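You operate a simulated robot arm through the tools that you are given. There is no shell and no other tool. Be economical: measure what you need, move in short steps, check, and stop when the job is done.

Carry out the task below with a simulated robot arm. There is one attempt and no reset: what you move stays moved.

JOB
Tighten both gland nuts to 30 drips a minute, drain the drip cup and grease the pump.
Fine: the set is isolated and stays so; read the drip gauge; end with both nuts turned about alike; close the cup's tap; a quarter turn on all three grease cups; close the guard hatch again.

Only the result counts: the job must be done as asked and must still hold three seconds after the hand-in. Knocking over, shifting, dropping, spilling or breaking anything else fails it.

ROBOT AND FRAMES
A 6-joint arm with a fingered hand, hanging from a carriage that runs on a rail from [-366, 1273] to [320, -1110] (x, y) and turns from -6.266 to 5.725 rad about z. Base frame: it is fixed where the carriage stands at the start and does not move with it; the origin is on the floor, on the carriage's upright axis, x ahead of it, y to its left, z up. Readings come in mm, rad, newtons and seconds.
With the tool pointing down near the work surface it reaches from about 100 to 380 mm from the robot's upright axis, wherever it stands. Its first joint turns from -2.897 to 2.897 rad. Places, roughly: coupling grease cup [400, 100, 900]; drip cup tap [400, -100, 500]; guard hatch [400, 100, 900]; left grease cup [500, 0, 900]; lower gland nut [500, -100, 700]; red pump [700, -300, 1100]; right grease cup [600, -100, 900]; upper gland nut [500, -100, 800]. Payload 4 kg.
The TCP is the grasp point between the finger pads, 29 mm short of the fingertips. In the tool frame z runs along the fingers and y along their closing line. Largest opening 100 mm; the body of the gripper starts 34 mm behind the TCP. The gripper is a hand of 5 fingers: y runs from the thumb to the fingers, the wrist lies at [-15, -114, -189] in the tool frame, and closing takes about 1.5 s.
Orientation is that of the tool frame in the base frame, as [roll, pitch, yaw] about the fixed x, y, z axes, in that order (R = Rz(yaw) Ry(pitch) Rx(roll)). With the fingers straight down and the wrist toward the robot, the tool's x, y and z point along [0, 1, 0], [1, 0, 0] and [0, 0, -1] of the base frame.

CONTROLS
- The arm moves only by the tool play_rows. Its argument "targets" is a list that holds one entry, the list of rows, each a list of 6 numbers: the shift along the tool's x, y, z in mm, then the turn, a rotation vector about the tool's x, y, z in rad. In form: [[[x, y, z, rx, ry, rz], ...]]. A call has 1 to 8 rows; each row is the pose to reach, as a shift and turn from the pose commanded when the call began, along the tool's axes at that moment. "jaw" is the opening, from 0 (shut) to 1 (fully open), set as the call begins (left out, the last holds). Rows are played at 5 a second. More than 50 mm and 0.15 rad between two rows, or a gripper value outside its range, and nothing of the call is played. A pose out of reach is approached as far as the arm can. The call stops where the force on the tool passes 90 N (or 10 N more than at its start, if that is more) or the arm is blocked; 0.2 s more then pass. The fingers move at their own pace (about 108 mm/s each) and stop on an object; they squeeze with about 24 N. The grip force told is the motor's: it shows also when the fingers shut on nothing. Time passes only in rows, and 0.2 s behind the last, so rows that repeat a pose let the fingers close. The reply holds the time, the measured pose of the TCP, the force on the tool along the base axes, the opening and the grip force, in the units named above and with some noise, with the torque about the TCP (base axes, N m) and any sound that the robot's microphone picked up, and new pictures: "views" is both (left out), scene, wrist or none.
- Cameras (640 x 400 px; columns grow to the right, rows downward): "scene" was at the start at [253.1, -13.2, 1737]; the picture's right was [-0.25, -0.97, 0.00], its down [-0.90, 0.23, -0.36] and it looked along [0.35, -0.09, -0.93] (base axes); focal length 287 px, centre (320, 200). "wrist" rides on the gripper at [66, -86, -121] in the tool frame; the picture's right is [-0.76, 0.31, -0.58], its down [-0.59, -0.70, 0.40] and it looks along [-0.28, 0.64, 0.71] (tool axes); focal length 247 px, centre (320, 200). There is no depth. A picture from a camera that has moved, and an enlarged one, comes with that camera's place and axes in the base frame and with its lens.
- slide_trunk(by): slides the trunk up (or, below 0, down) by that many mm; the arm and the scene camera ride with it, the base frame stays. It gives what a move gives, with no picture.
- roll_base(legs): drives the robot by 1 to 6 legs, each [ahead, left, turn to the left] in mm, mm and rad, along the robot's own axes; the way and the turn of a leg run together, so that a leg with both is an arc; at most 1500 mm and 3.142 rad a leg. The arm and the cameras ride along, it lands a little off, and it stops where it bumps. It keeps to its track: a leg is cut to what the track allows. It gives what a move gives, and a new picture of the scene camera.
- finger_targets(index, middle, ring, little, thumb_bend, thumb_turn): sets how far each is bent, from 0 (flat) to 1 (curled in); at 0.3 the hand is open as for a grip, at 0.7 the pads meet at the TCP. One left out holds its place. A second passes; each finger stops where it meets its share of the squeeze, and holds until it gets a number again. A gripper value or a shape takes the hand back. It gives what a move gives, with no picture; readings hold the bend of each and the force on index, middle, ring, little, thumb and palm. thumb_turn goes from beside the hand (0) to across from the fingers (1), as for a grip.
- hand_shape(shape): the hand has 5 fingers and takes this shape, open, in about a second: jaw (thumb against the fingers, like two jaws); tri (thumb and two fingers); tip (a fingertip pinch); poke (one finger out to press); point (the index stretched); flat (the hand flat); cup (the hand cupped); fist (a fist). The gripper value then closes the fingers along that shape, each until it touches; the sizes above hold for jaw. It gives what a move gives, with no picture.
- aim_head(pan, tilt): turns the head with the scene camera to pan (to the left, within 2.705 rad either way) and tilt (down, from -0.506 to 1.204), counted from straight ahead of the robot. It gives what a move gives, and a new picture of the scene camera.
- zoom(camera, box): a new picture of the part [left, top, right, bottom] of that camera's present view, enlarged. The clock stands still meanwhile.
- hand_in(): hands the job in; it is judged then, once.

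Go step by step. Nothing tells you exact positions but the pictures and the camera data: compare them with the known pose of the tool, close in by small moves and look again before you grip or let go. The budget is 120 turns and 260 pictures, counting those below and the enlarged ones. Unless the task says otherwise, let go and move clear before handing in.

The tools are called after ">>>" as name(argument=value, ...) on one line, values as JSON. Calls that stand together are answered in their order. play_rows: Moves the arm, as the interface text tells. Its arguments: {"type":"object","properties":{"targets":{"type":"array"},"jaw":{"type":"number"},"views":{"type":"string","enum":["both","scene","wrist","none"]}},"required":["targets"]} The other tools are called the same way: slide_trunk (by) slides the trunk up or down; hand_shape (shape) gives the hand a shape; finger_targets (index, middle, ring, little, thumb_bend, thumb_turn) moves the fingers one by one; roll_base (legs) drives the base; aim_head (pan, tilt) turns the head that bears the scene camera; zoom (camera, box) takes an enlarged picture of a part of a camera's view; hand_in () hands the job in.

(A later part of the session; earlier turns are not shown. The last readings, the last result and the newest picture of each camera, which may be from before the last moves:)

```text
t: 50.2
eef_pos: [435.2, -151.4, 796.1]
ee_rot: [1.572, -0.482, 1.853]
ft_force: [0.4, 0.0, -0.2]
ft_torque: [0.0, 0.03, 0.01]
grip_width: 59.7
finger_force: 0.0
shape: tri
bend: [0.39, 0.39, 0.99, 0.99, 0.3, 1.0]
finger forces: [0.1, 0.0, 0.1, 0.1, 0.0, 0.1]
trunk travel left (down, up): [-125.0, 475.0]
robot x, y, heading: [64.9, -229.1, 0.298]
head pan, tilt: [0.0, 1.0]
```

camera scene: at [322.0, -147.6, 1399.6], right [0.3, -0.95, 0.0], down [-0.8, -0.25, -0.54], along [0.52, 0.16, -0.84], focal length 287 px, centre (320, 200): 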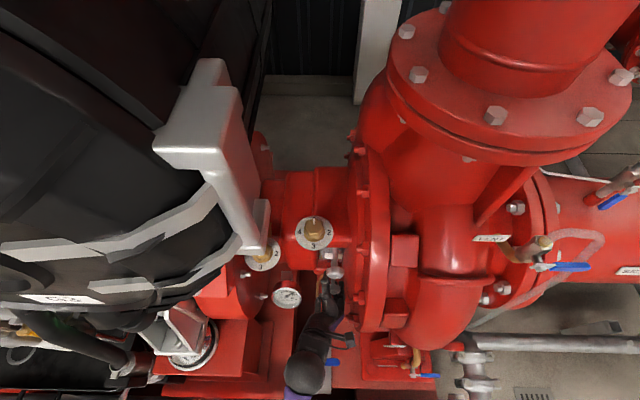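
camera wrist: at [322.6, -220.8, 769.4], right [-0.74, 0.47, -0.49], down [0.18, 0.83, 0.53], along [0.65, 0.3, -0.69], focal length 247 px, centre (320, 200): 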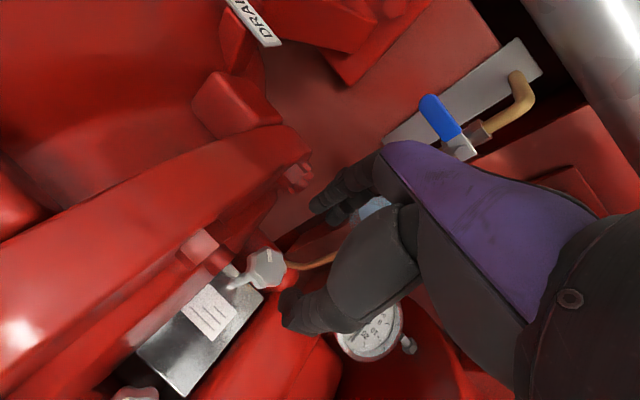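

>>> play_rows(targets=[[[0, 0, 0, 0, 0, -0.12], [0, 0, 0, 0, 0, -0.24], [0, 0, 0, 0, 0, -0.36], [0, 0, 0, 0, 0, -0.48]]], views="none")

>>> play_rows(targets=[[[0, -19, 15, 0.15, 0, 0], [0, -40, 25, 0.3, 0, 0], [0, -62, 31, 0.45, 0, 0], [0, -84, 31, 0.6, 0, 0], [0, -106, 27, 0.75, 0, 0], [0, -127, 18, 0.9, 0, 0], [0, -147, 4, 1.05, 0, 0], [0, -164, -14, 1.2, 0, 0]]], views="both")

```text
t: 51.2
eef_pos: [436.5, -152.9, 796.3]
ee_rot: [1.571, -0.001, 1.849]
ft_force: [0.2, 0.2, 0.0]
ft_torque: [0.0, -0.01, 0.02]
grip_width: 59.9
finger_force: 0.0
shape: tri
bend: [0.39, 0.39, 0.99, 0.99, 0.3, 1.0]
finger forces: [0.1, 0.1, 0.1, 0.0, 0.1, 0.0]
trunk travel left (down, up): [-125.0, 475.0]
robot x, y, heading: [66.6, -227.9, 0.298]
head pan, tilt: [0.0, 1.0]
```

```text
t: 53.0
eef_pos: [422.5, -149.3, 632.9]
ee_rot: [2.77, -0.006, 1.854]
ft_force: [0.2, 16.1, 9.8]
ft_torque: [-1.58, -0.08, 0.08]
grip_width: 60.1
finger_force: 0.1
shape: tri
bend: [0.39, 0.39, 0.99, 0.99, 0.3, 1.0]
finger forces: [0.0, 0.0, 0.1, 5.8, 0.0, 10.2]
trunk travel left (down, up): [-125.0, 475.0]
robot x, y, heading: [63.2, -227.9, 0.299]
head pan, tilt: [0.0, 1.0]
camera scene: at [322.5, -145.0, 1400.0], right [0.3, -0.95, 0.0], down [-0.8, -0.25, -0.54], along [0.52, 0.16, -0.84], focal length 287 px, centre (320, 200)
camera wrist: at [285.8, -120.8, 714.9], right [0.29, -0.71, 0.64], down [-0.33, -0.7, -0.63], along [0.9, -0.03, -0.43], focal length 247 px, centre (320, 200)
```

scene: 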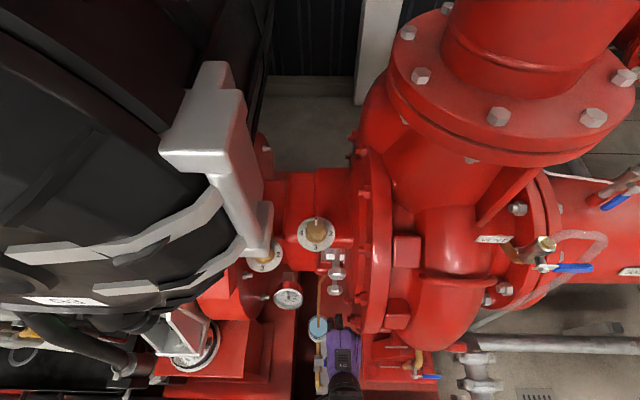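
wrist: 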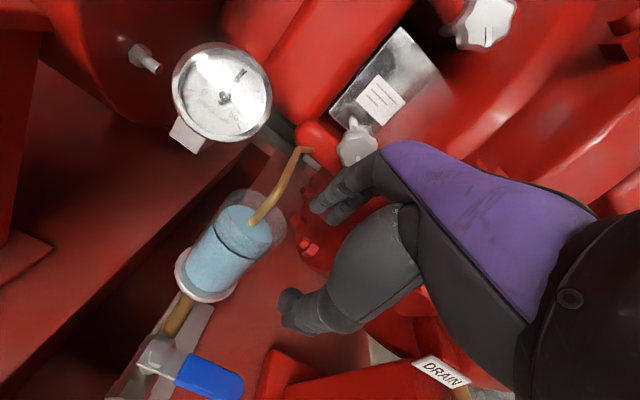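

The hand grazes the flange; back away and finish tilting to straight down over the lever. The lever runs from pivot (367,-125,520) to tip about (384,-179,520).

>>> play_rows(targets=[[[6, -25, -8, 0.0, 0, 0], [2, -45, 0, 0.12, 0, 0], [-3, -56, 5, 0.24, 0, 0], [-3, -56, 10, 0.37, 0, 0], [-3, -56, 10, 0.37, 0, 0]]])

>>> zoom(camera="scene", box=[280, 290, 380, 400])

```text
t: 54.2
eef_pos: [375.8, -170.5, 604.3]
ee_rot: [-3.138, -0.002, 1.853]
ft_force: [-0.3, -0.2, 0.1]
ft_torque: [0.02, 0.05, 0.01]
grip_width: 59.7
finger_force: 0.0
shape: tri
bend: [0.39, 0.39, 0.99, 0.99, 0.3, 1.0]
finger forces: [0.0, 0.0, 0.0, 0.0, 0.1, 0.2]
trunk travel left (down, up): [-125.0, 475.0]
robot x, y, heading: [65.6, -228.2, 0.303]
head pan, tilt: [0.0, 1.0]
camera scene: at [322.1, -147.4, 1399.6], right [0.3, -0.95, 0.0], down [-0.8, -0.25, -0.54], along [0.52, 0.16, -0.84], focal length 287 px, centre (320, 200)
camera wrist: at [275.7, -131.9, 725.1], right [0.51, -0.64, 0.57], down [-0.51, -0.76, -0.4], along [0.69, -0.09, -0.72], focal length 247 px, centre (320, 200)
```

scene: 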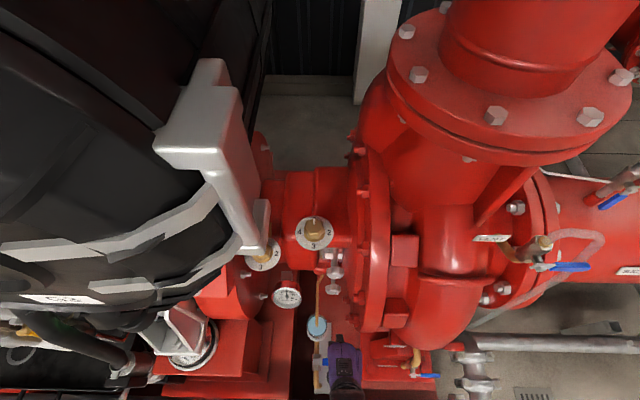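
wrist: 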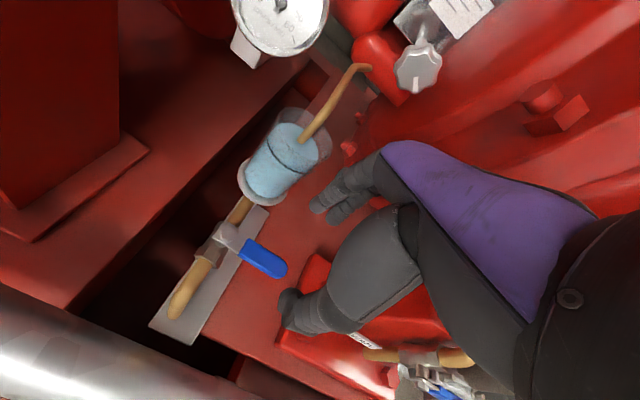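

```text
3.64 times, centred on (330, 345) of scene
camera zoom: at [322.1, -147.4, 1399.6], right [0.3, -0.95, 0.0], down [-0.8, -0.25, -0.54], along [0.52, 0.16, -0.84], focal length 1042 px, centre (284, -327)
```

zoom: 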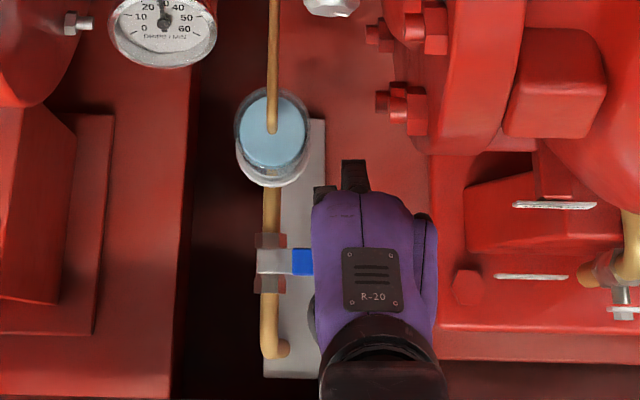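

Lever is right below. Descend toward it gently.

>>> play_rows(targets=[[[2, 6, 25, 0, 0, 0], [2, 6, 45, 0, 0, 0], [2, 6, 62, 0, 0, 0], [2, 6, 72, 0, 0, 0], [2, 6, 72, 0, 0, 0]]])

>>> zoom(camera="wrist", box=[160, 160, 400, 360])

```text
t: 55.4
eef_pos: [381.8, -166.4, 532.1]
ee_rot: [3.141, -0.005, 1.851]
ft_force: [0.6, 1.1, 0.0]
ft_torque: [0.02, 0.0, 0.02]
grip_width: 59.7
finger_force: 0.1
shape: tri
bend: [0.39, 0.39, 0.99, 0.99, 0.3, 1.0]
finger forces: [0.0, 0.0, 0.0, 0.0, 0.0, 0.1]
trunk travel left (down, up): [-125.0, 475.0]
robot x, y, heading: [66.6, -227.4, 0.305]
head pan, tilt: [0.0, 1.0]
camera scene: at [322.1, -147.5, 1399.6], right [0.3, -0.95, 0.0], down [-0.8, -0.25, -0.54], along [0.52, 0.16, -0.84], focal length 287 px, centre (320, 200)
camera wrist: at [281.7, -128.1, 652.9], right [0.51, -0.64, 0.57], down [-0.51, -0.76, -0.4], along [0.69, -0.09, -0.71], focal length 247 px, centre (320, 200)
```

scene: 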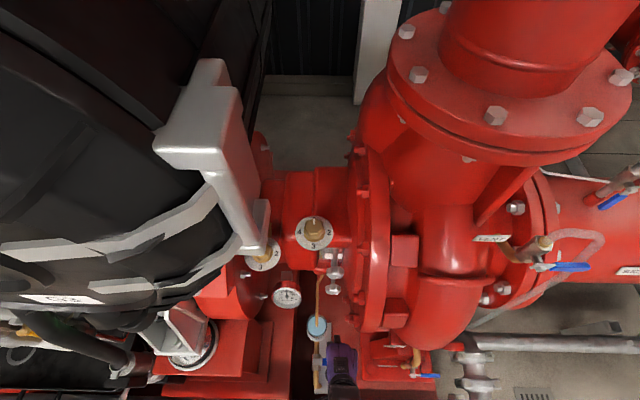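
wrist: 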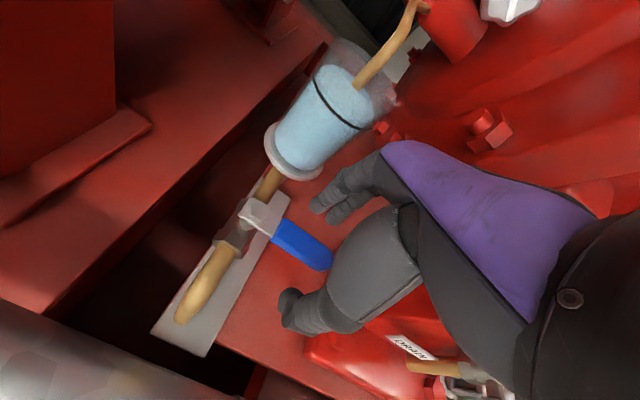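

```text
2.00 times, centred on (280, 260) of wrist
camera zoom: at [281.7, -128.1, 652.9], right [0.51, -0.64, 0.57], down [-0.51, -0.76, -0.4], along [0.69, -0.09, -0.71], focal length 494 px, centre (400, 80)
```

zoom: 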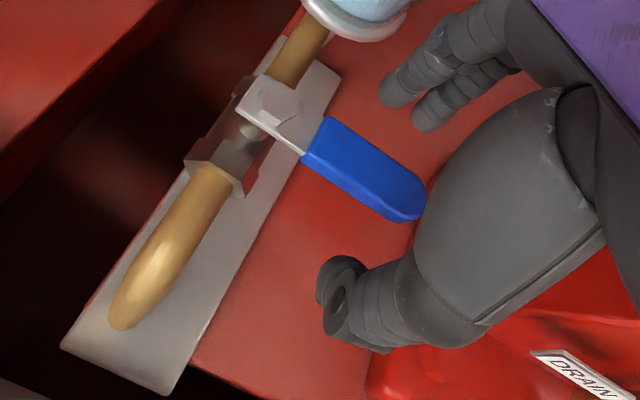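

Re-triangulating puts the lever near z=500, so go 25 mm lower and 5 mm inward.

>>> play_rows(targets=[[[0, 5, 10, 0, 0, 0], [0, 5, 20, 0, 0, 0], [0, 5, 25, 0, 0, 0], [0, 5, 25, 0, 0, 0]]], views="wrist")

>>> zoom(camera="wrist", box=[200, 140, 440, 340])

```text
t: 56.4
eef_pos: [385.5, -164.8, 506.0]
ee_rot: [3.141, -0.004, 1.852]
ft_force: [0.8, -0.4, 0.0]
ft_torque: [0.0, -0.01, -0.01]
grip_width: 59.8
finger_force: 0.2
shape: tri
bend: [0.39, 0.39, 0.99, 0.99, 0.3, 1.0]
finger forces: [0.0, 0.1, 0.0, 0.0, 0.0, 0.0]
trunk travel left (down, up): [-125.0, 475.0]
robot x, y, heading: [63.7, -231.7, 0.299]
head pan, tilt: [0.0, 1.0]
camera wrist: at [285.3, -127.0, 627.2], right [0.51, -0.64, 0.57], down [-0.51, -0.76, -0.4], along [0.69, -0.09, -0.71], focal length 247 px, centre (320, 200)
```

wrist: 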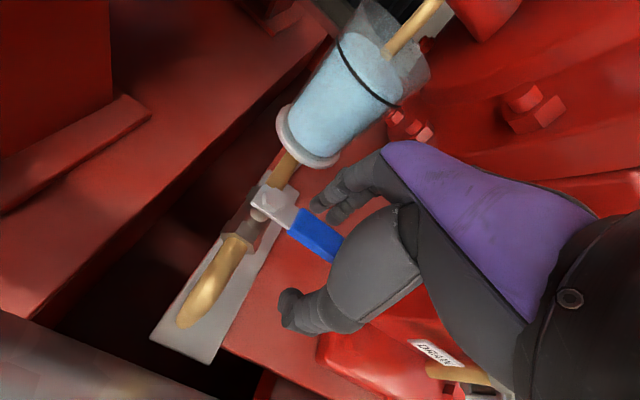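

```text
2.00 times, centred on (320, 240) of wrist
camera zoom: at [285.3, -127.0, 627.2], right [0.51, -0.64, 0.57], down [-0.51, -0.76, -0.4], along [0.69, -0.09, -0.71], focal length 494 px, centre (320, 120)
```

zoom: 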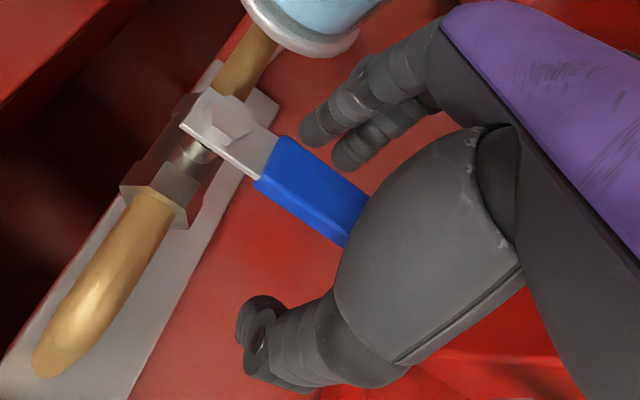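

Lever sits between the pads; close on it.

>>> play_rows(targets=[[[0, 0, 3, 0, 0, 0], [0, 0, 3, 0, 0, 0], [0, 0, 3, 0, 0, 0], [0, 0, 3, 0, 0, 0], [0, 0, 3, 0, 0, 0], [0, 0, 3, 0, 0, 0], [0, 0, 3, 0, 0, 0]]], jaw=0, views="wrist")

>>> zoom(camera="wrist", box=[200, 140, 440, 340])

```text
t: 58.0
eef_pos: [383.8, -165.7, 502.8]
ee_rot: [-3.14, -0.003, 1.853]
ft_force: [-0.4, -1.1, -9.1]
ft_torque: [0.05, -0.06, 0.0]
grip_width: 1.5
finger_force: 23.2
shape: tri
bend: [0.71, 0.7, 1.0, 1.0, 0.75, 1.0]
finger forces: [8.5, 2.5, 0.1, 0.0, 12.3, 0.0]
trunk travel left (down, up): [-125.0, 475.0]
robot x, y, heading: [66.2, -230.6, 0.302]
head pan, tilt: [0.0, 1.0]
camera wrist: at [284.1, -126.8, 624.2], right [0.51, -0.64, 0.57], down [-0.51, -0.76, -0.4], along [0.69, -0.09, -0.72], focal length 247 px, centre (320, 200)
```

wrist: 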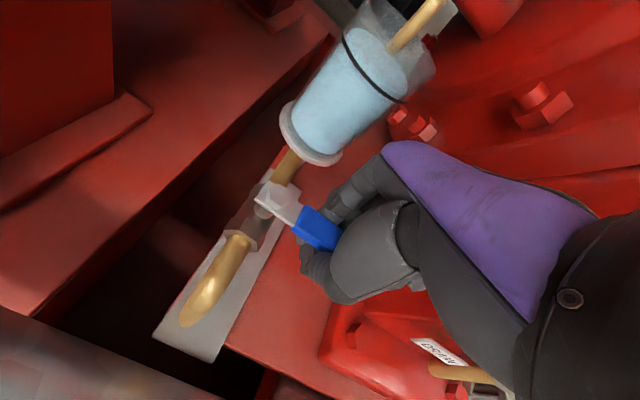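

```text
2.00 times, centred on (320, 240) of wrist
camera zoom: at [284.1, -126.8, 624.2], right [0.51, -0.64, 0.57], down [-0.51, -0.76, -0.4], along [0.69, -0.09, -0.72], focal length 494 px, centre (320, 120)
```

zoom: 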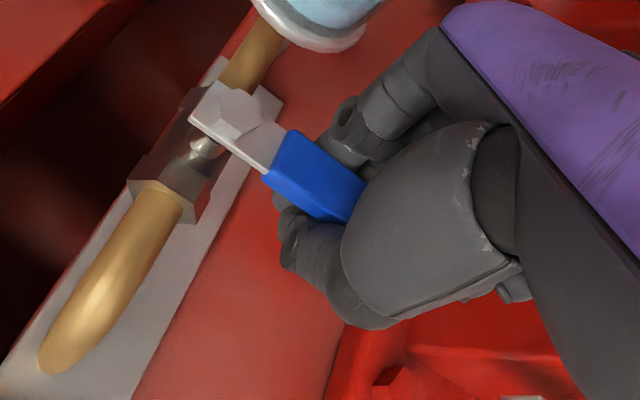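

The fingers cage the lever. Try swinging it toward the robot (clockwise from above) by 0.3 rad and check resistance.

>>> play_rows(targets=[[[0.5, -6.7, 0, 0, 0, 0.15], [2, -13.3, 0, 0, 0, 0.3], [2, -13.3, 0, 0, 0, 0.3]]], views="wrist")

>>> zoom(camera="wrist", box=[200, 140, 440, 340])

```text
t: 58.8
eef_pos: [372.3, -168.5, 502.3]
ee_rot: [-3.139, -0.003, 1.551]
ft_force: [0.6, -1.0, -11.7]
ft_torque: [0.01, -0.04, -0.02]
grip_width: 1.5
finger_force: 24.4
shape: tri
bend: [0.71, 0.7, 1.0, 1.0, 0.75, 1.0]
finger forces: [9.1, 3.3, 0.0, 0.0, 12.5, 0.0]
trunk travel left (down, up): [-125.0, 475.0]
robot x, y, heading: [68.6, -231.6, 0.303]
head pan, tilt: [0.0, 1.0]
camera wrist: at [287.0, -101.6, 624.4], right [0.29, -0.76, 0.57], down [-0.72, -0.57, -0.4], along [0.63, -0.29, -0.72], focal length 247 px, centre (320, 200)
```

wrist: 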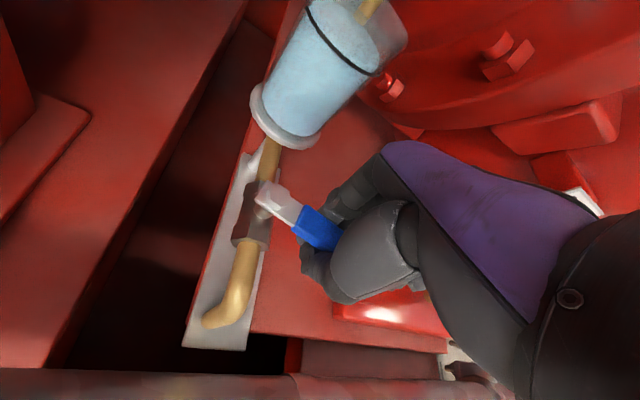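

```text
2.00 times, centred on (320, 240) of wrist
camera zoom: at [287.0, -101.6, 624.4], right [0.29, -0.76, 0.57], down [-0.72, -0.57, -0.4], along [0.63, -0.29, -0.72], focal length 494 px, centre (320, 120)
```

zoom: 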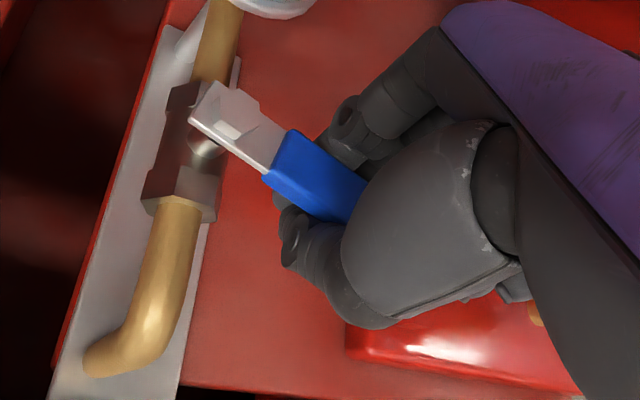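

It turns freely. Continue the swing by another 0.6 rad, then check.

>>> play_rows(targets=[[[0.5, -6.6, 0, 0, 0, 0.148], [2, -13.1, 0, 0, 0, 0.296], [4.4, -19.3, 0, 0, 0, 0.444], [7.7, -25.1, 0, 0, 0, 0.592]]], views="both")

>>> zoom(camera="scene", box=[280, 290, 380, 400])

```text
t: 59.8
eef_pos: [347.9, -162.7, 504.0]
ee_rot: [3.14, -0.002, 0.958]
ft_force: [4.8, -8.5, -10.6]
ft_torque: [0.1, 0.03, 0.26]
grip_width: 2.2
finger_force: 24.9
shape: tri
bend: [0.71, 0.7, 1.0, 1.0, 0.75, 1.0]
finger forces: [10.0, 10.9, 0.0, 0.0, 47.4, 0.0]
trunk travel left (down, up): [-125.0, 475.0]
robot x, y, heading: [66.4, -228.0, 0.305]
head pan, tilt: [0.0, 1.0]
camera scene: at [322.5, -149.4, 1399.6], right [0.3, -0.95, 0.0], down [-0.8, -0.25, -0.54], along [0.52, 0.16, -0.84], focal length 287 px, centre (320, 200)
camera wrist: at [315.8, -61.2, 624.9], right [-0.19, -0.8, 0.58], down [-0.91, -0.08, -0.4], along [0.36, -0.6, -0.71], focal length 247 px, centre (320, 200)
```

scene: 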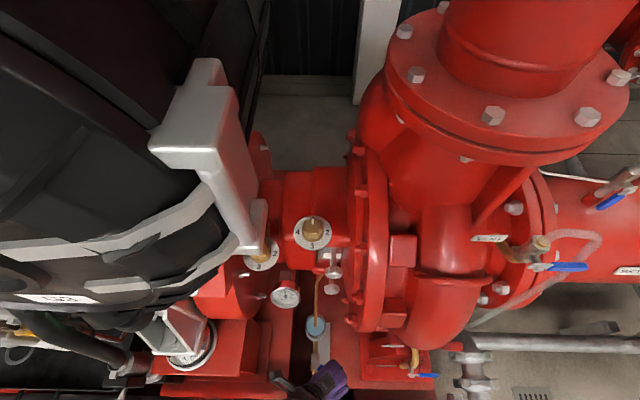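
wrist: 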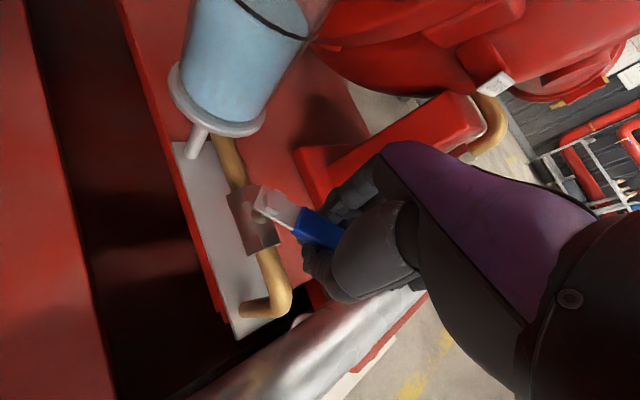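

```text
3.64 times, centred on (330, 345) of scene
camera zoom: at [322.5, -149.4, 1399.6], right [0.3, -0.95, 0.0], down [-0.8, -0.25, -0.54], along [0.52, 0.16, -0.84], focal length 1042 px, centre (284, -327)
```

zoom: 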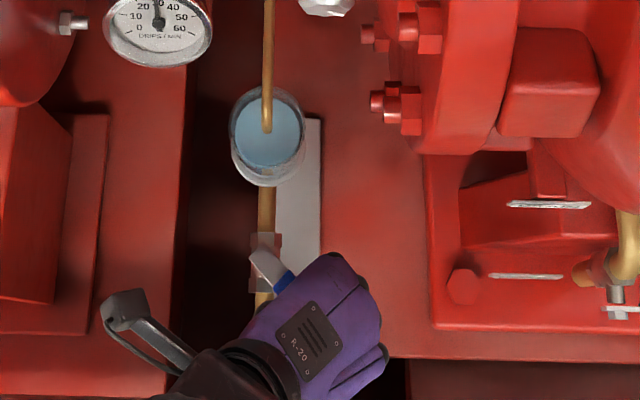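

The thumb presses on something (likely the pipe elbow) at about 50° of swing. I'll ease back slightly, open a little, raise so only the fingertips engage, and look.

>>> play_rows(targets=[[[0, 5, 0, 0, 0, -0.05], [0, 5, 0, 0, 0, -0.05], [0, 5, 0, 0, 0, -0.05], [0, 5, -8, 0, 0, -0.05], [0, 5, -18, 0, 0, -0.05]]], jaw=0.4, views="wrist")

>>> zoom(camera="wrist", box=[160, 0, 440, 340])

```text
t: 61.0
eef_pos: [351.4, -163.2, 521.2]
ee_rot: [-3.138, -0.001, 1.01]
ft_force: [2.6, -4.5, 2.1]
ft_torque: [-0.09, 0.0, 0.08]
grip_width: 37.6
finger_force: 0.0
shape: tri
bend: [0.44, 0.47, 0.99, 0.99, 0.74, 1.0]
finger forces: [0.0, 0.1, 0.0, 0.0, 4.8, 0.1]
trunk travel left (down, up): [-125.0, 475.0]
robot x, y, heading: [67.0, -228.3, 0.304]
head pan, tilt: [0.0, 1.0]
camera wrist: at [313.4, -63.7, 643.4], right [-0.14, -0.81, 0.58], down [-0.91, -0.12, -0.4], along [0.39, -0.58, -0.72], focal length 247 px, centre (320, 200)
```

wrist: 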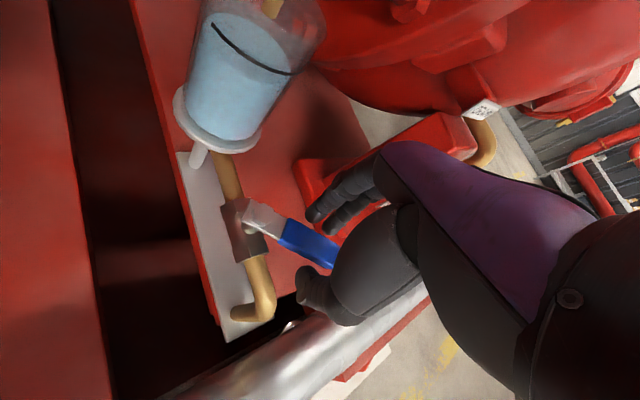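

```text
1.18 times, centred on (300, 170) of wrist
camera zoom: at [313.4, -63.7, 643.4], right [-0.14, -0.81, 0.58], down [-0.91, -0.12, -0.4], along [0.39, -0.58, -0.72], focal length 291 px, centre (344, 235)
```

zoom: 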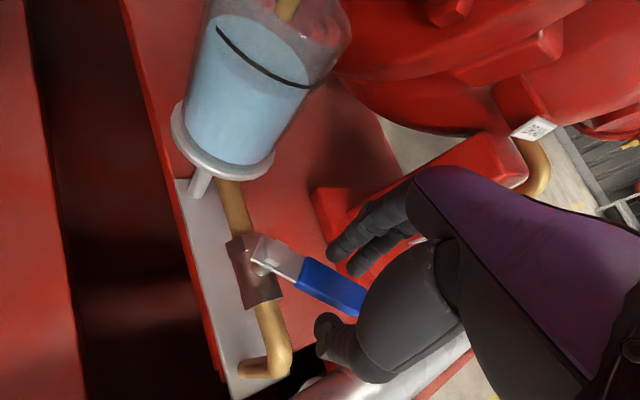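

The thumb is close to the galvanised front pipe. I'll lift, switch to the poke shape and check the cup level meanwhile.

>>> play_rows(targets=[[[0, 0, -25, 0, 0, 0], [0, 5, -60, 0, 0, 0]]], views="none")

>>> hand_shape(shape="poke")

>>> play_rows(targets=[[[0, 0, 0, 0, 0, 0]]], views="both")

>>> zoom(camera="scene", box=[280, 290, 380, 400])

```text
t: 61.6
eef_pos: [356.9, -166.9, 581.0]
ee_rot: [-3.138, -0.005, 1.013]
ft_force: [-1.2, -0.4, -0.4]
ft_torque: [0.01, 0.01, 0.02]
grip_width: 39.8
finger_force: 0.1
shape: tri
bend: [0.44, 0.47, 0.99, 0.99, 0.41, 1.0]
finger forces: [0.0, 0.0, 0.1, 0.0, 0.0, 0.1]
trunk travel left (down, up): [-125.0, 475.0]
robot x, y, heading: [67.0, -229.1, 0.31]
head pan, tilt: [0.0, 1.0]
```

```text
t: 62.5
eef_pos: [357.8, -168.2, 581.1]
ee_rot: [-3.137, -0.005, 1.012]
ft_force: [0.1, 0.3, 0.0]
ft_torque: [0.04, 0.05, -0.03]
grip_width: 0.0
finger_force: 0.0
shape: poke
bend: [0.7, 0.7, 0.99, 0.99, 1.0, 1.0]
finger forces: [0.0, 0.0, 0.0, 0.0, 0.0, 0.1]
trunk travel left (down, up): [-125.0, 475.0]
robot x, y, heading: [64.6, -229.8, 0.304]
head pan, tilt: [0.0, 1.0]
```

```text
t: 62.9
eef_pos: [356.9, -167.1, 581.9]
ee_rot: [-3.138, -0.004, 1.011]
ft_force: [-0.6, -0.2, 0.0]
ft_torque: [0.0, -0.02, 0.0]
grip_width: 0.1
finger_force: 0.0
shape: poke
bend: [0.7, 0.7, 0.99, 0.99, 1.0, 1.0]
finger forces: [0.1, 0.0, 0.0, 0.0, 0.0, 0.1]
trunk travel left (down, up): [-125.0, 475.0]
robot x, y, heading: [66.3, -231.1, 0.305]
head pan, tilt: [0.0, 1.0]
camera scene: at [322.1, -147.5, 1399.6], right [0.3, -0.95, 0.0], down [-0.8, -0.25, -0.54], along [0.52, 0.16, -0.84], focal length 287 px, centre (320, 200)
camera wrist: at [319.2, -67.5, 702.8], right [-0.14, -0.81, 0.57], down [-0.91, -0.12, -0.4], along [0.39, -0.58, -0.72], focal length 247 px, centre (320, 200)
```

scene: 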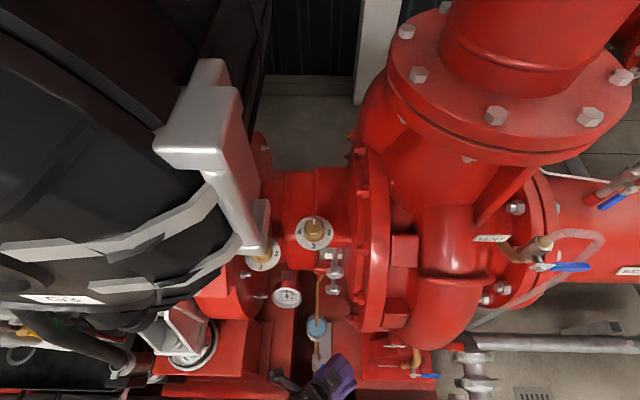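
wrist: 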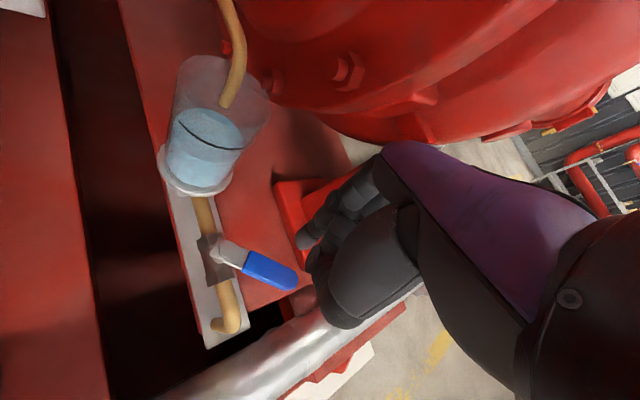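

```text
3.64 times, centred on (330, 345) of scene
camera zoom: at [322.1, -147.5, 1399.6], right [0.3, -0.95, 0.0], down [-0.8, -0.25, -0.54], along [0.52, 0.16, -0.84], focal length 1042 px, centre (284, -327)
```

zoom: 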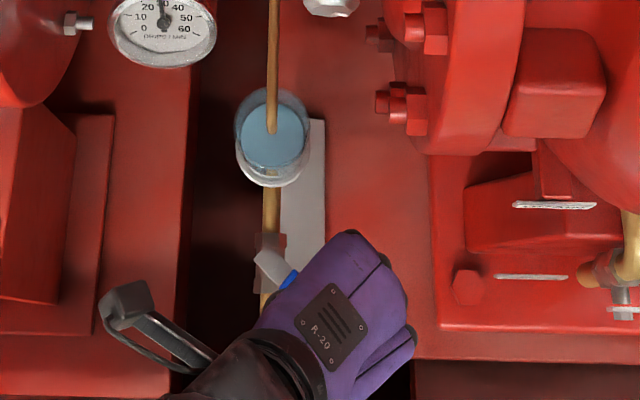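

The cup is visibly draining already with the tap half open. I'll simply wait and watch the level.

>>> play_rows(targets=[[[0, 0, 0, 0, 0, 0], [0, 0, 0, 0, 0, 0], [0, 0, 0, 0, 0, 0], [0, 0, 0, 0, 0, 0], [0, 0, 0, 0, 0, 0], [0, 0, 0, 0, 0, 0], [0, 0, 0, 0, 0, 0], [0, 0, 0, 0, 0, 0]]], views="none")

>>> play_rows(targets=[[[0, 0, 0, 0, 0, 0], [0, 0, 0, 0, 0, 0], [0, 0, 0, 0, 0, 0], [0, 0, 0, 0, 0, 0], [0, 0, 0, 0, 0, 0], [0, 0, 0, 0, 0, 0], [0, 0, 0, 0, 0, 0], [0, 0, 0, 0, 0, 0]]], views="none")

>>> play_rows(targets=[[[0, 0, 0, 0, 0, 0], [0, 0, 0, 0, 0, 0], [0, 0, 0, 0, 0, 0], [0, 0, 0, 0, 0, 0], [0, 0, 0, 0, 0, 0], [0, 0, 0, 0, 0, 0], [0, 0, 0, 0, 0, 0], [0, 0, 0, 0, 0, 0]]], views="wrist")

>>> zoom(camera="wrist", box=[140, 40, 320, 340])

```text
t: 64.7
eef_pos: [356.3, -168.4, 580.2]
ee_rot: [-3.138, -0.006, 1.012]
ft_force: [0.2, -0.6, 0.8]
ft_torque: [0.02, -0.03, 0.01]
grip_width: 0.0
finger_force: 0.0
shape: poke
bend: [0.7, 0.7, 0.99, 0.99, 1.0, 1.0]
finger forces: [0.1, 0.1, 0.0, 0.1, 0.0, 0.0]
trunk travel left (down, up): [-125.0, 475.0]
robot x, y, heading: [66.9, -226.0, 0.305]
head pan, tilt: [0.0, 1.0]
```

```text
t: 66.5
eef_pos: [358.0, -169.2, 581.9]
ee_rot: [-3.138, -0.006, 1.012]
ft_force: [-0.3, -0.6, 0.5]
ft_torque: [0.02, 0.02, 0.0]
grip_width: 0.0
finger_force: 0.1
shape: poke
bend: [0.7, 0.7, 0.99, 0.99, 1.0, 1.0]
finger forces: [0.0, 0.1, 0.0, 0.0, 0.0, 0.0]
trunk travel left (down, up): [-125.0, 475.0]
robot x, y, heading: [65.0, -228.1, 0.307]
head pan, tilt: [0.0, 1.0]
```

```text
t: 68.3
eef_pos: [358.1, -168.0, 579.9]
ee_rot: [-3.138, -0.006, 1.013]
ft_force: [0.8, -0.8, -0.5]
ft_torque: [-0.01, -0.03, -0.05]
grip_width: 0.3
finger_force: 0.1
shape: poke
bend: [0.7, 0.7, 0.99, 0.99, 1.0, 1.0]
finger forces: [0.0, 0.0, 0.1, 0.1, 0.1, 0.1]
trunk travel left (down, up): [-125.0, 475.0]
robot x, y, heading: [68.8, -230.8, 0.304]
head pan, tilt: [0.0, 1.0]
camera wrist: at [319.2, -67.4, 702.9], right [-0.14, -0.81, 0.57], down [-0.91, -0.12, -0.4], along [0.39, -0.58, -0.72], focal length 247 px, centre (320, 200)
```

wrist: 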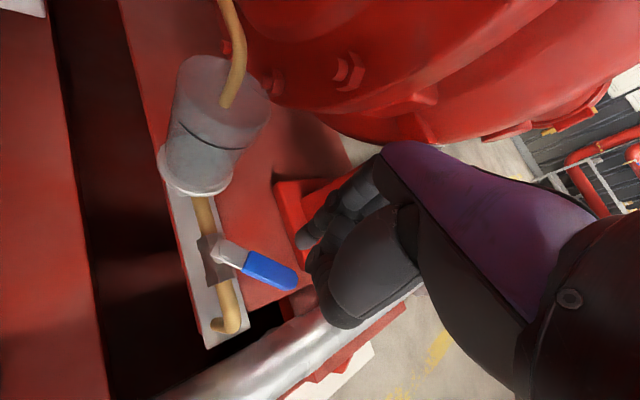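

```text
1.33 times, centred on (230, 190) of wrist
camera zoom: at [319.2, -67.4, 702.9], right [-0.14, -0.81, 0.57], down [-0.91, -0.12, -0.4], along [0.39, -0.58, -0.72], focal length 329 px, centre (440, 213)
```

zoom: 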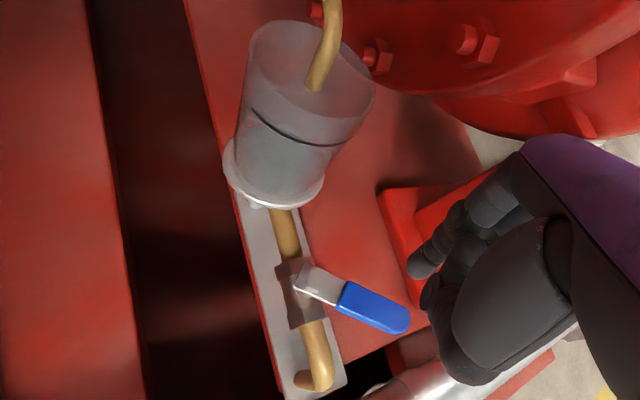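

The cup is empty. Now close the tap: put the poking fingers on the lever's front-left side and push it back.

>>> play_rows(targets=[[[-5, -33, 0, 0, 0, 0], [-5, -33, 20, 0, 0, 0], [-5, -33, 40, 0, 0, 0], [-5, -33, 55, 0, 0, 0], [-5, -33, 55, 0, 0, 0]]], views="wrist")

>>> zoom(camera="wrist", box=[160, 140, 440, 340])

```text
t: 69.5
eef_pos: [324.1, -150.7, 526.4]
ee_rot: [-3.136, -0.002, 1.011]
ft_force: [0.1, 0.0, -0.4]
ft_torque: [0.0, 0.05, -0.04]
grip_width: 0.0
finger_force: 0.0
shape: poke
bend: [0.7, 0.7, 0.99, 0.99, 1.0, 1.0]
finger forces: [0.1, 0.1, 0.0, 0.0, 0.0, 0.0]
out of reach, approached as far as the arm can: row 1, 2
trunk travel left (down, up): [-125.0, 475.0]
robot x, y, heading: [65.6, -226.8, 0.307]
head pan, tilt: [0.0, 1.0]
camera wrist: at [287.0, -50.5, 648.0], right [-0.14, -0.81, 0.57], down [-0.91, -0.12, -0.4], along [0.39, -0.58, -0.72], focal length 247 px, centre (320, 200)
```

wrist: 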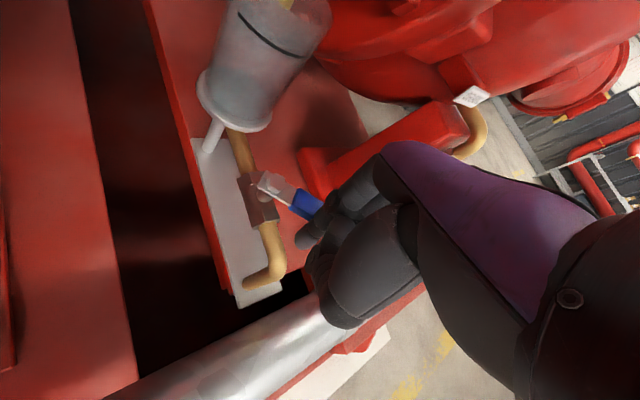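

```text
2.00 times, centred on (300, 240) of wrist
camera zoom: at [287.0, -50.5, 648.0], right [-0.14, -0.81, 0.57], down [-0.91, -0.12, -0.4], along [0.39, -0.58, -0.72], focal length 494 px, centre (360, 120)
```

zoom: 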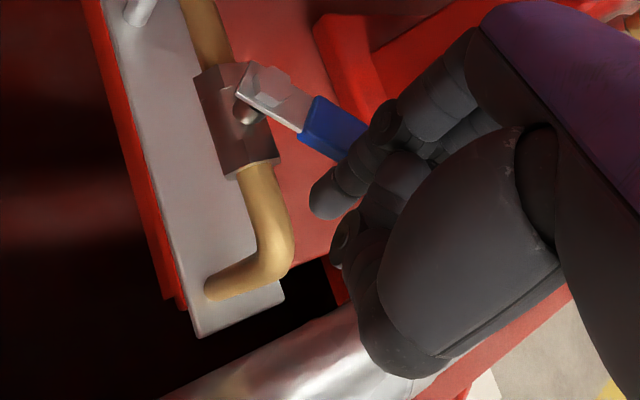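

The index tip sits in front of the lever. Push it around with a matching arc.

>>> play_rows(targets=[[[-3, 7.4, 4, 0, 0, -0.15], [-5, 15.3, 4, 0, 0, -0.3], [-6, 23.3, 4, 0, 0, -0.45], [-5, 31.3, 4, 0, 0, -0.6], [-3.5, 39.2, 4, 0, 0, -0.75], [-2, 43, 4, 0, 0, -0.82]]], views="wrist")

>>> zoom(camera="wrist", box=[160, 140, 440, 340])

```text
t: 70.9
eef_pos: [359.2, -177.0, 523.3]
ee_rot: [-3.14, -0.003, 1.833]
ft_force: [-3.0, -1.4, 2.6]
ft_torque: [-0.01, -0.03, -0.04]
grip_width: 0.0
finger_force: 0.1
shape: poke
bend: [0.7, 0.7, 0.99, 0.99, 1.0, 1.0]
finger forces: [0.1, 3.9, 0.0, 0.0, 0.0, 0.1]
trunk travel left (down, up): [-125.0, 475.0]
robot x, y, heading: [66.5, -228.5, 0.306]
head pan, tilt: [0.0, 1.0]
camera wrist: at [260.0, -135.2, 644.1], right [0.49, -0.65, 0.57], down [-0.53, -0.75, -0.4], along [0.69, -0.11, -0.71], focal length 247 px, centre (320, 200)
```

wrist: 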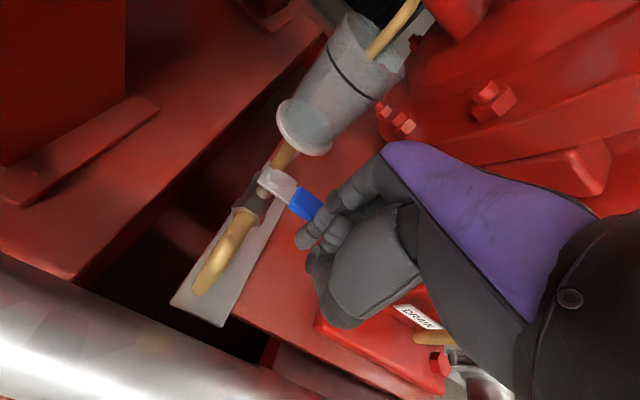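

```text
2.00 times, centred on (300, 240) of wrist
camera zoom: at [260.0, -135.2, 644.1], right [0.49, -0.65, 0.57], down [-0.53, -0.75, -0.4], along [0.69, -0.11, -0.71], focal length 494 px, centre (360, 120)
```

zoom: 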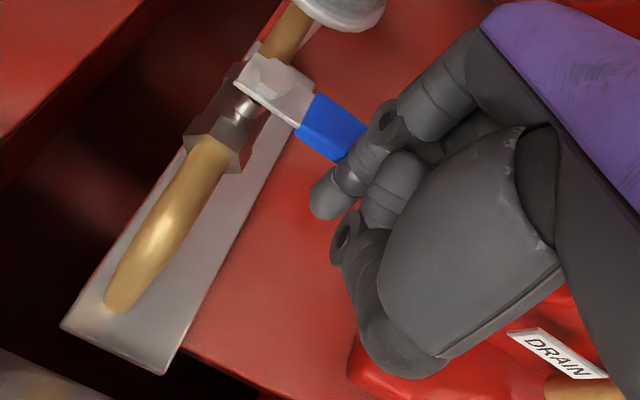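

Nearly closed. Push a bit further until the stop resists.

>>> play_rows(targets=[[[0, 5, 0, 0, 0, 0], [0, 10, 0, 0, 0, 0], [0, 14, 0, 0, 0, 0]]], views="wrist")

>>> zoom(camera="wrist", box=[160, 140, 440, 340])

```text
t: 71.7
eef_pos: [369.0, -173.3, 521.2]
ee_rot: [-3.137, -0.005, 1.831]
ft_force: [-16.6, 0.0, 11.0]
ft_torque: [-0.03, 0.05, 0.01]
grip_width: 0.0
finger_force: 0.1
shape: poke
bend: [0.72, 0.7, 0.99, 0.99, 1.0, 1.0]
finger forces: [11.8, 8.6, 0.0, 0.1, 0.1, 0.1]
trunk travel left (down, up): [-125.0, 475.0]
robot x, y, heading: [63.4, -230.1, 0.301]
head pan, tilt: [0.0, 1.0]
camera wrist: at [269.5, -132.7, 642.9], right [0.5, -0.65, 0.57], down [-0.53, -0.75, -0.4], along [0.69, -0.11, -0.72], focal length 247 px, centre (320, 200)
```

wrist: 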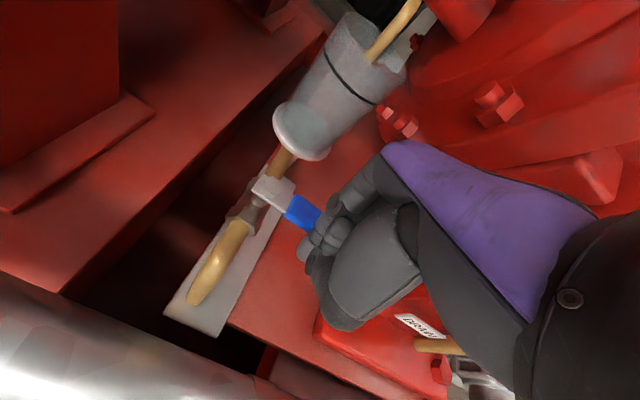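

```text
2.00 times, centred on (300, 240) of wrist
camera zoom: at [269.5, -132.7, 642.9], right [0.5, -0.65, 0.57], down [-0.53, -0.75, -0.4], along [0.69, -0.11, -0.72], focal length 494 px, centre (360, 120)
```

zoom: 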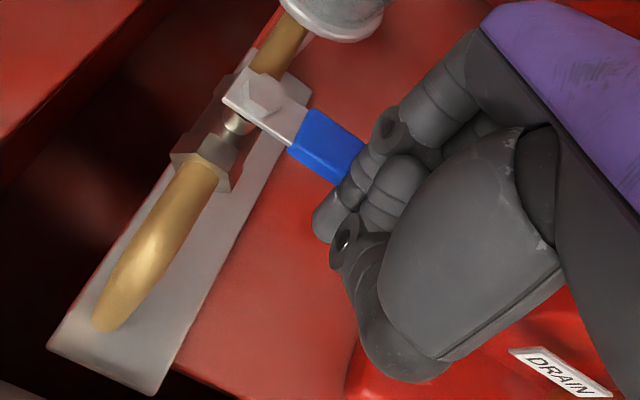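

The stop resists (about 17 N): the tap is shut crosswise. Retreat back and up, then check cup and lever from the scene camera.

>>> play_rows(targets=[[[0, -12, 0, 0, 0, 0], [0, -12, -40, 0, 0, 0], [0, -12, -85, 0, 0, 0], [0, -12, -130, 0, 0, 0]]], views="wrist")

>>> slide_trunk(by=150)

>>> aim_head(pan=0.1, tilt=1.1)

>>> zoom(camera="scene", box=[250, 160, 410, 340])

```text
t: 72.7
eef_pos: [364.5, -175.2, 651.8]
ee_rot: [-3.141, -0.004, 1.83]
ft_force: [-0.1, 0.3, 0.6]
ft_torque: [-0.01, 0.0, 0.0]
grip_width: 0.0
finger_force: 0.0
shape: poke
bend: [0.7, 0.7, 0.99, 0.99, 1.0, 1.0]
finger forces: [0.0, 0.0, 0.1, 0.0, 0.0, 0.0]
trunk travel left (down, up): [-125.0, 475.0]
robot x, y, heading: [67.6, -228.5, 0.306]
head pan, tilt: [0.0, 1.0]
camera wrist: at [264.5, -134.4, 772.4], right [0.49, -0.66, 0.57], down [-0.53, -0.75, -0.4], along [0.69, -0.11, -0.71], focal length 247 px, centre (320, 200)
```

wrist: 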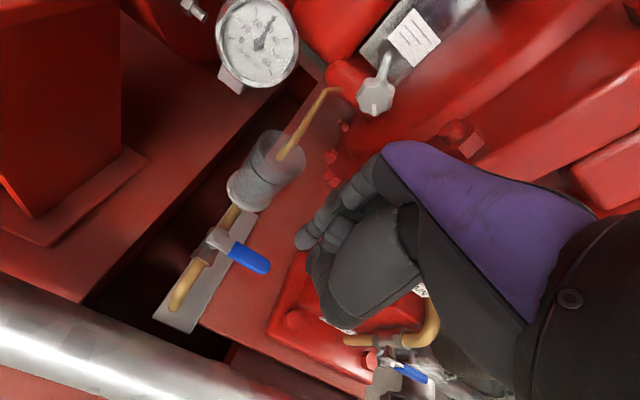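

```text
t: 74.4
eef_pos: [363.0, -175.1, 801.7]
ee_rot: [-3.141, -0.004, 1.829]
ft_force: [0.0, 1.1, 0.7]
ft_torque: [0.03, -0.01, -0.02]
grip_width: 0.0
finger_force: 0.0
shape: poke
bend: [0.7, 0.7, 0.99, 0.99, 1.0, 1.0]
finger forces: [0.0, 0.0, 0.1, 0.1, 0.0, 0.0]
trunk travel left (down, up): [-275.0, 325.0]
robot x, y, heading: [69.7, -230.0, 0.3]
head pan, tilt: [0.0, 1.0]
```

```text
t: 75.1
eef_pos: [364.0, -175.3, 800.0]
ee_rot: [-3.142, -0.003, 1.83]
ft_force: [0.0, 1.0, 0.2]
ft_torque: [0.0, -0.02, -0.02]
grip_width: 0.0
finger_force: 0.1
shape: poke
bend: [0.7, 0.7, 0.99, 0.99, 1.0, 1.0]
finger forces: [0.0, 0.0, 0.1, 0.0, 0.0, 0.0]
trunk travel left (down, up): [-275.0, 325.0]
robot x, y, heading: [66.1, -231.5, 0.297]
head pan, tilt: [0.099, 1.1]
camera scene: at [313.7, -143.6, 1543.0], right [0.39, -0.92, 0.0], down [-0.82, -0.35, -0.45], along [0.42, 0.18, -0.89], focal length 287 px, centre (320, 200)
```

scene: 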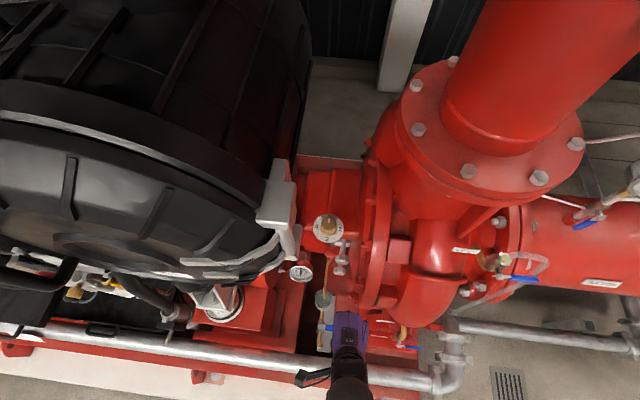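

```text
2.22 times, centred on (330, 250) of scene
camera zoom: at [313.7, -143.6, 1543.0], right [0.39, -0.92, 0.0], down [-0.82, -0.35, -0.45], along [0.42, 0.18, -0.89], focal length 637 px, centre (298, 89)
```

zoom: 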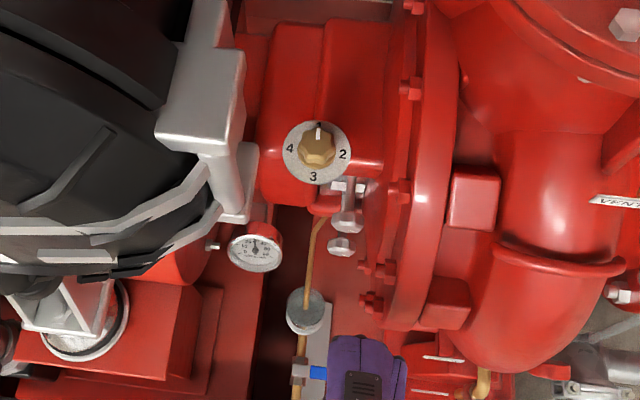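

Tap shut, cup empty, gauge at 30. Next the right grease cup: knob centre about (548,-65,924). I'll set the three-finger shape and hover above it with the hand tilted 60° down.

>>> hand_shape(shape="tri")

>>> play_rows(targets=[[[0, 0, -45, 0, 0, 0], [10, 5, -90, 0, 0, 0], [20, 15, -135, 0, 0, 0], [30, 40, -170, -0.1, 0, 0], [40, 75, -187, -0.22, 0, 0], [50, 110, -187, -0.34, 0, 0], [55, 145, -187, -0.46, 0, 0], [55, 170, -187, -0.52, 0, 0]]], jaw=0.7)

>>> zoom(camera="scene", box=[250, 160, 410, 340])

```text
t: 76.0
eef_pos: [363.4, -174.6, 801.0]
ee_rot: [3.14, -0.003, 1.831]
ft_force: [0.8, -0.8, 0.2]
ft_torque: [0.0, -0.01, -0.03]
grip_width: 99.7
finger_force: 0.0
shape: tri
bend: [0.3, 0.3, 0.99, 0.99, 0.3, 0.98]
finger forces: [0.1, 0.1, 0.0, 0.0, 0.1, 0.0]
trunk travel left (down, up): [-275.0, 325.0]
robot x, y, heading: [65.0, -227.7, 0.31]
head pan, tilt: [0.099, 1.1]
```

```text
t: 77.8
eef_pos: [516.0, -79.9, 987.9]
ee_rot: [2.621, -0.003, 1.831]
ft_force: [1.4, 0.2, -0.5]
ft_torque: [0.04, -0.03, 0.01]
grip_width: 70.2
finger_force: 0.1
shape: tri
bend: [0.41, 0.35, 0.99, 0.99, 0.3, 0.99]
finger forces: [0.0, 0.1, 0.0, 0.0, 0.0, 0.1]
out of reach, approached as far as the arm can: row 2, 3, 4, 6
trunk travel left (down, up): [-275.0, 325.0]
robot x, y, heading: [60.8, -227.9, 0.3]
head pan, tilt: [0.099, 1.1]
camera scene: at [313.6, -143.5, 1543.0], right [0.39, -0.92, 0.0], down [-0.82, -0.35, -0.45], along [0.42, 0.18, -0.89], focal length 287 px, centre (320, 200)
camera wrist: at [368.9, -50.0, 1049.8], right [0.17, -0.74, 0.65], down [-0.25, -0.67, -0.7], along [0.95, -0.04, -0.3], focal length 247 px, centre (320, 200)
```

scene: 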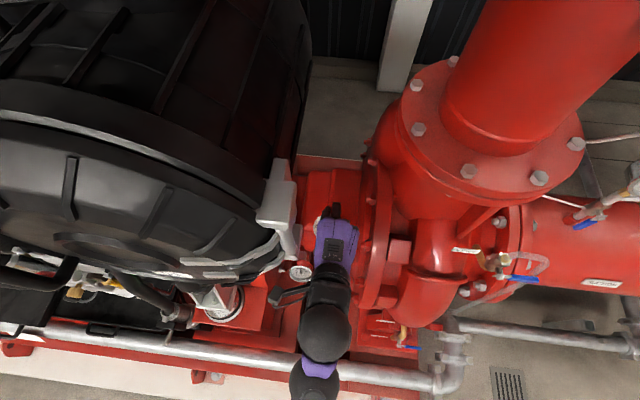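
wrist: 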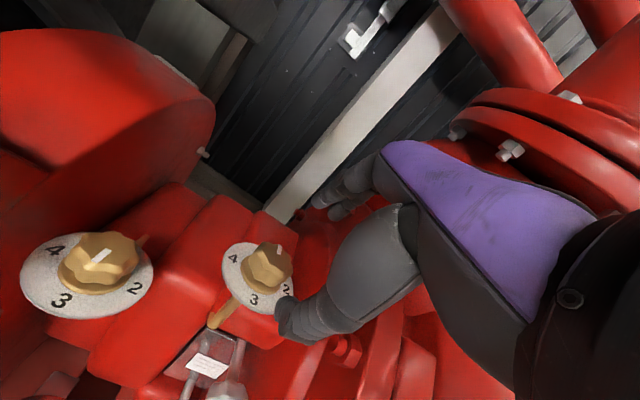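

```text
2.22 times, centred on (330, 250) of scene
camera zoom: at [313.6, -143.5, 1543.0], right [0.39, -0.92, 0.0], down [-0.82, -0.35, -0.45], along [0.42, 0.18, -0.89], focal length 637 px, centre (298, 89)
```

zoom: 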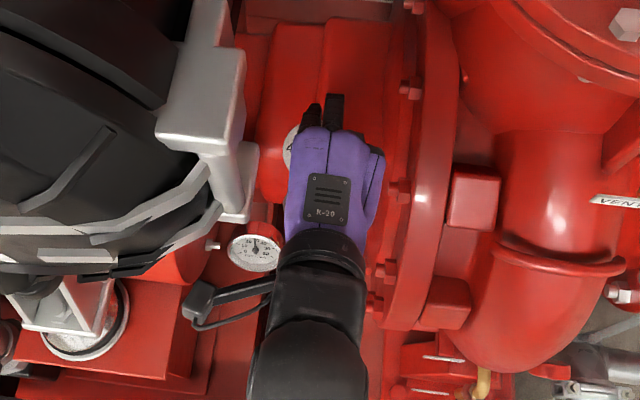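

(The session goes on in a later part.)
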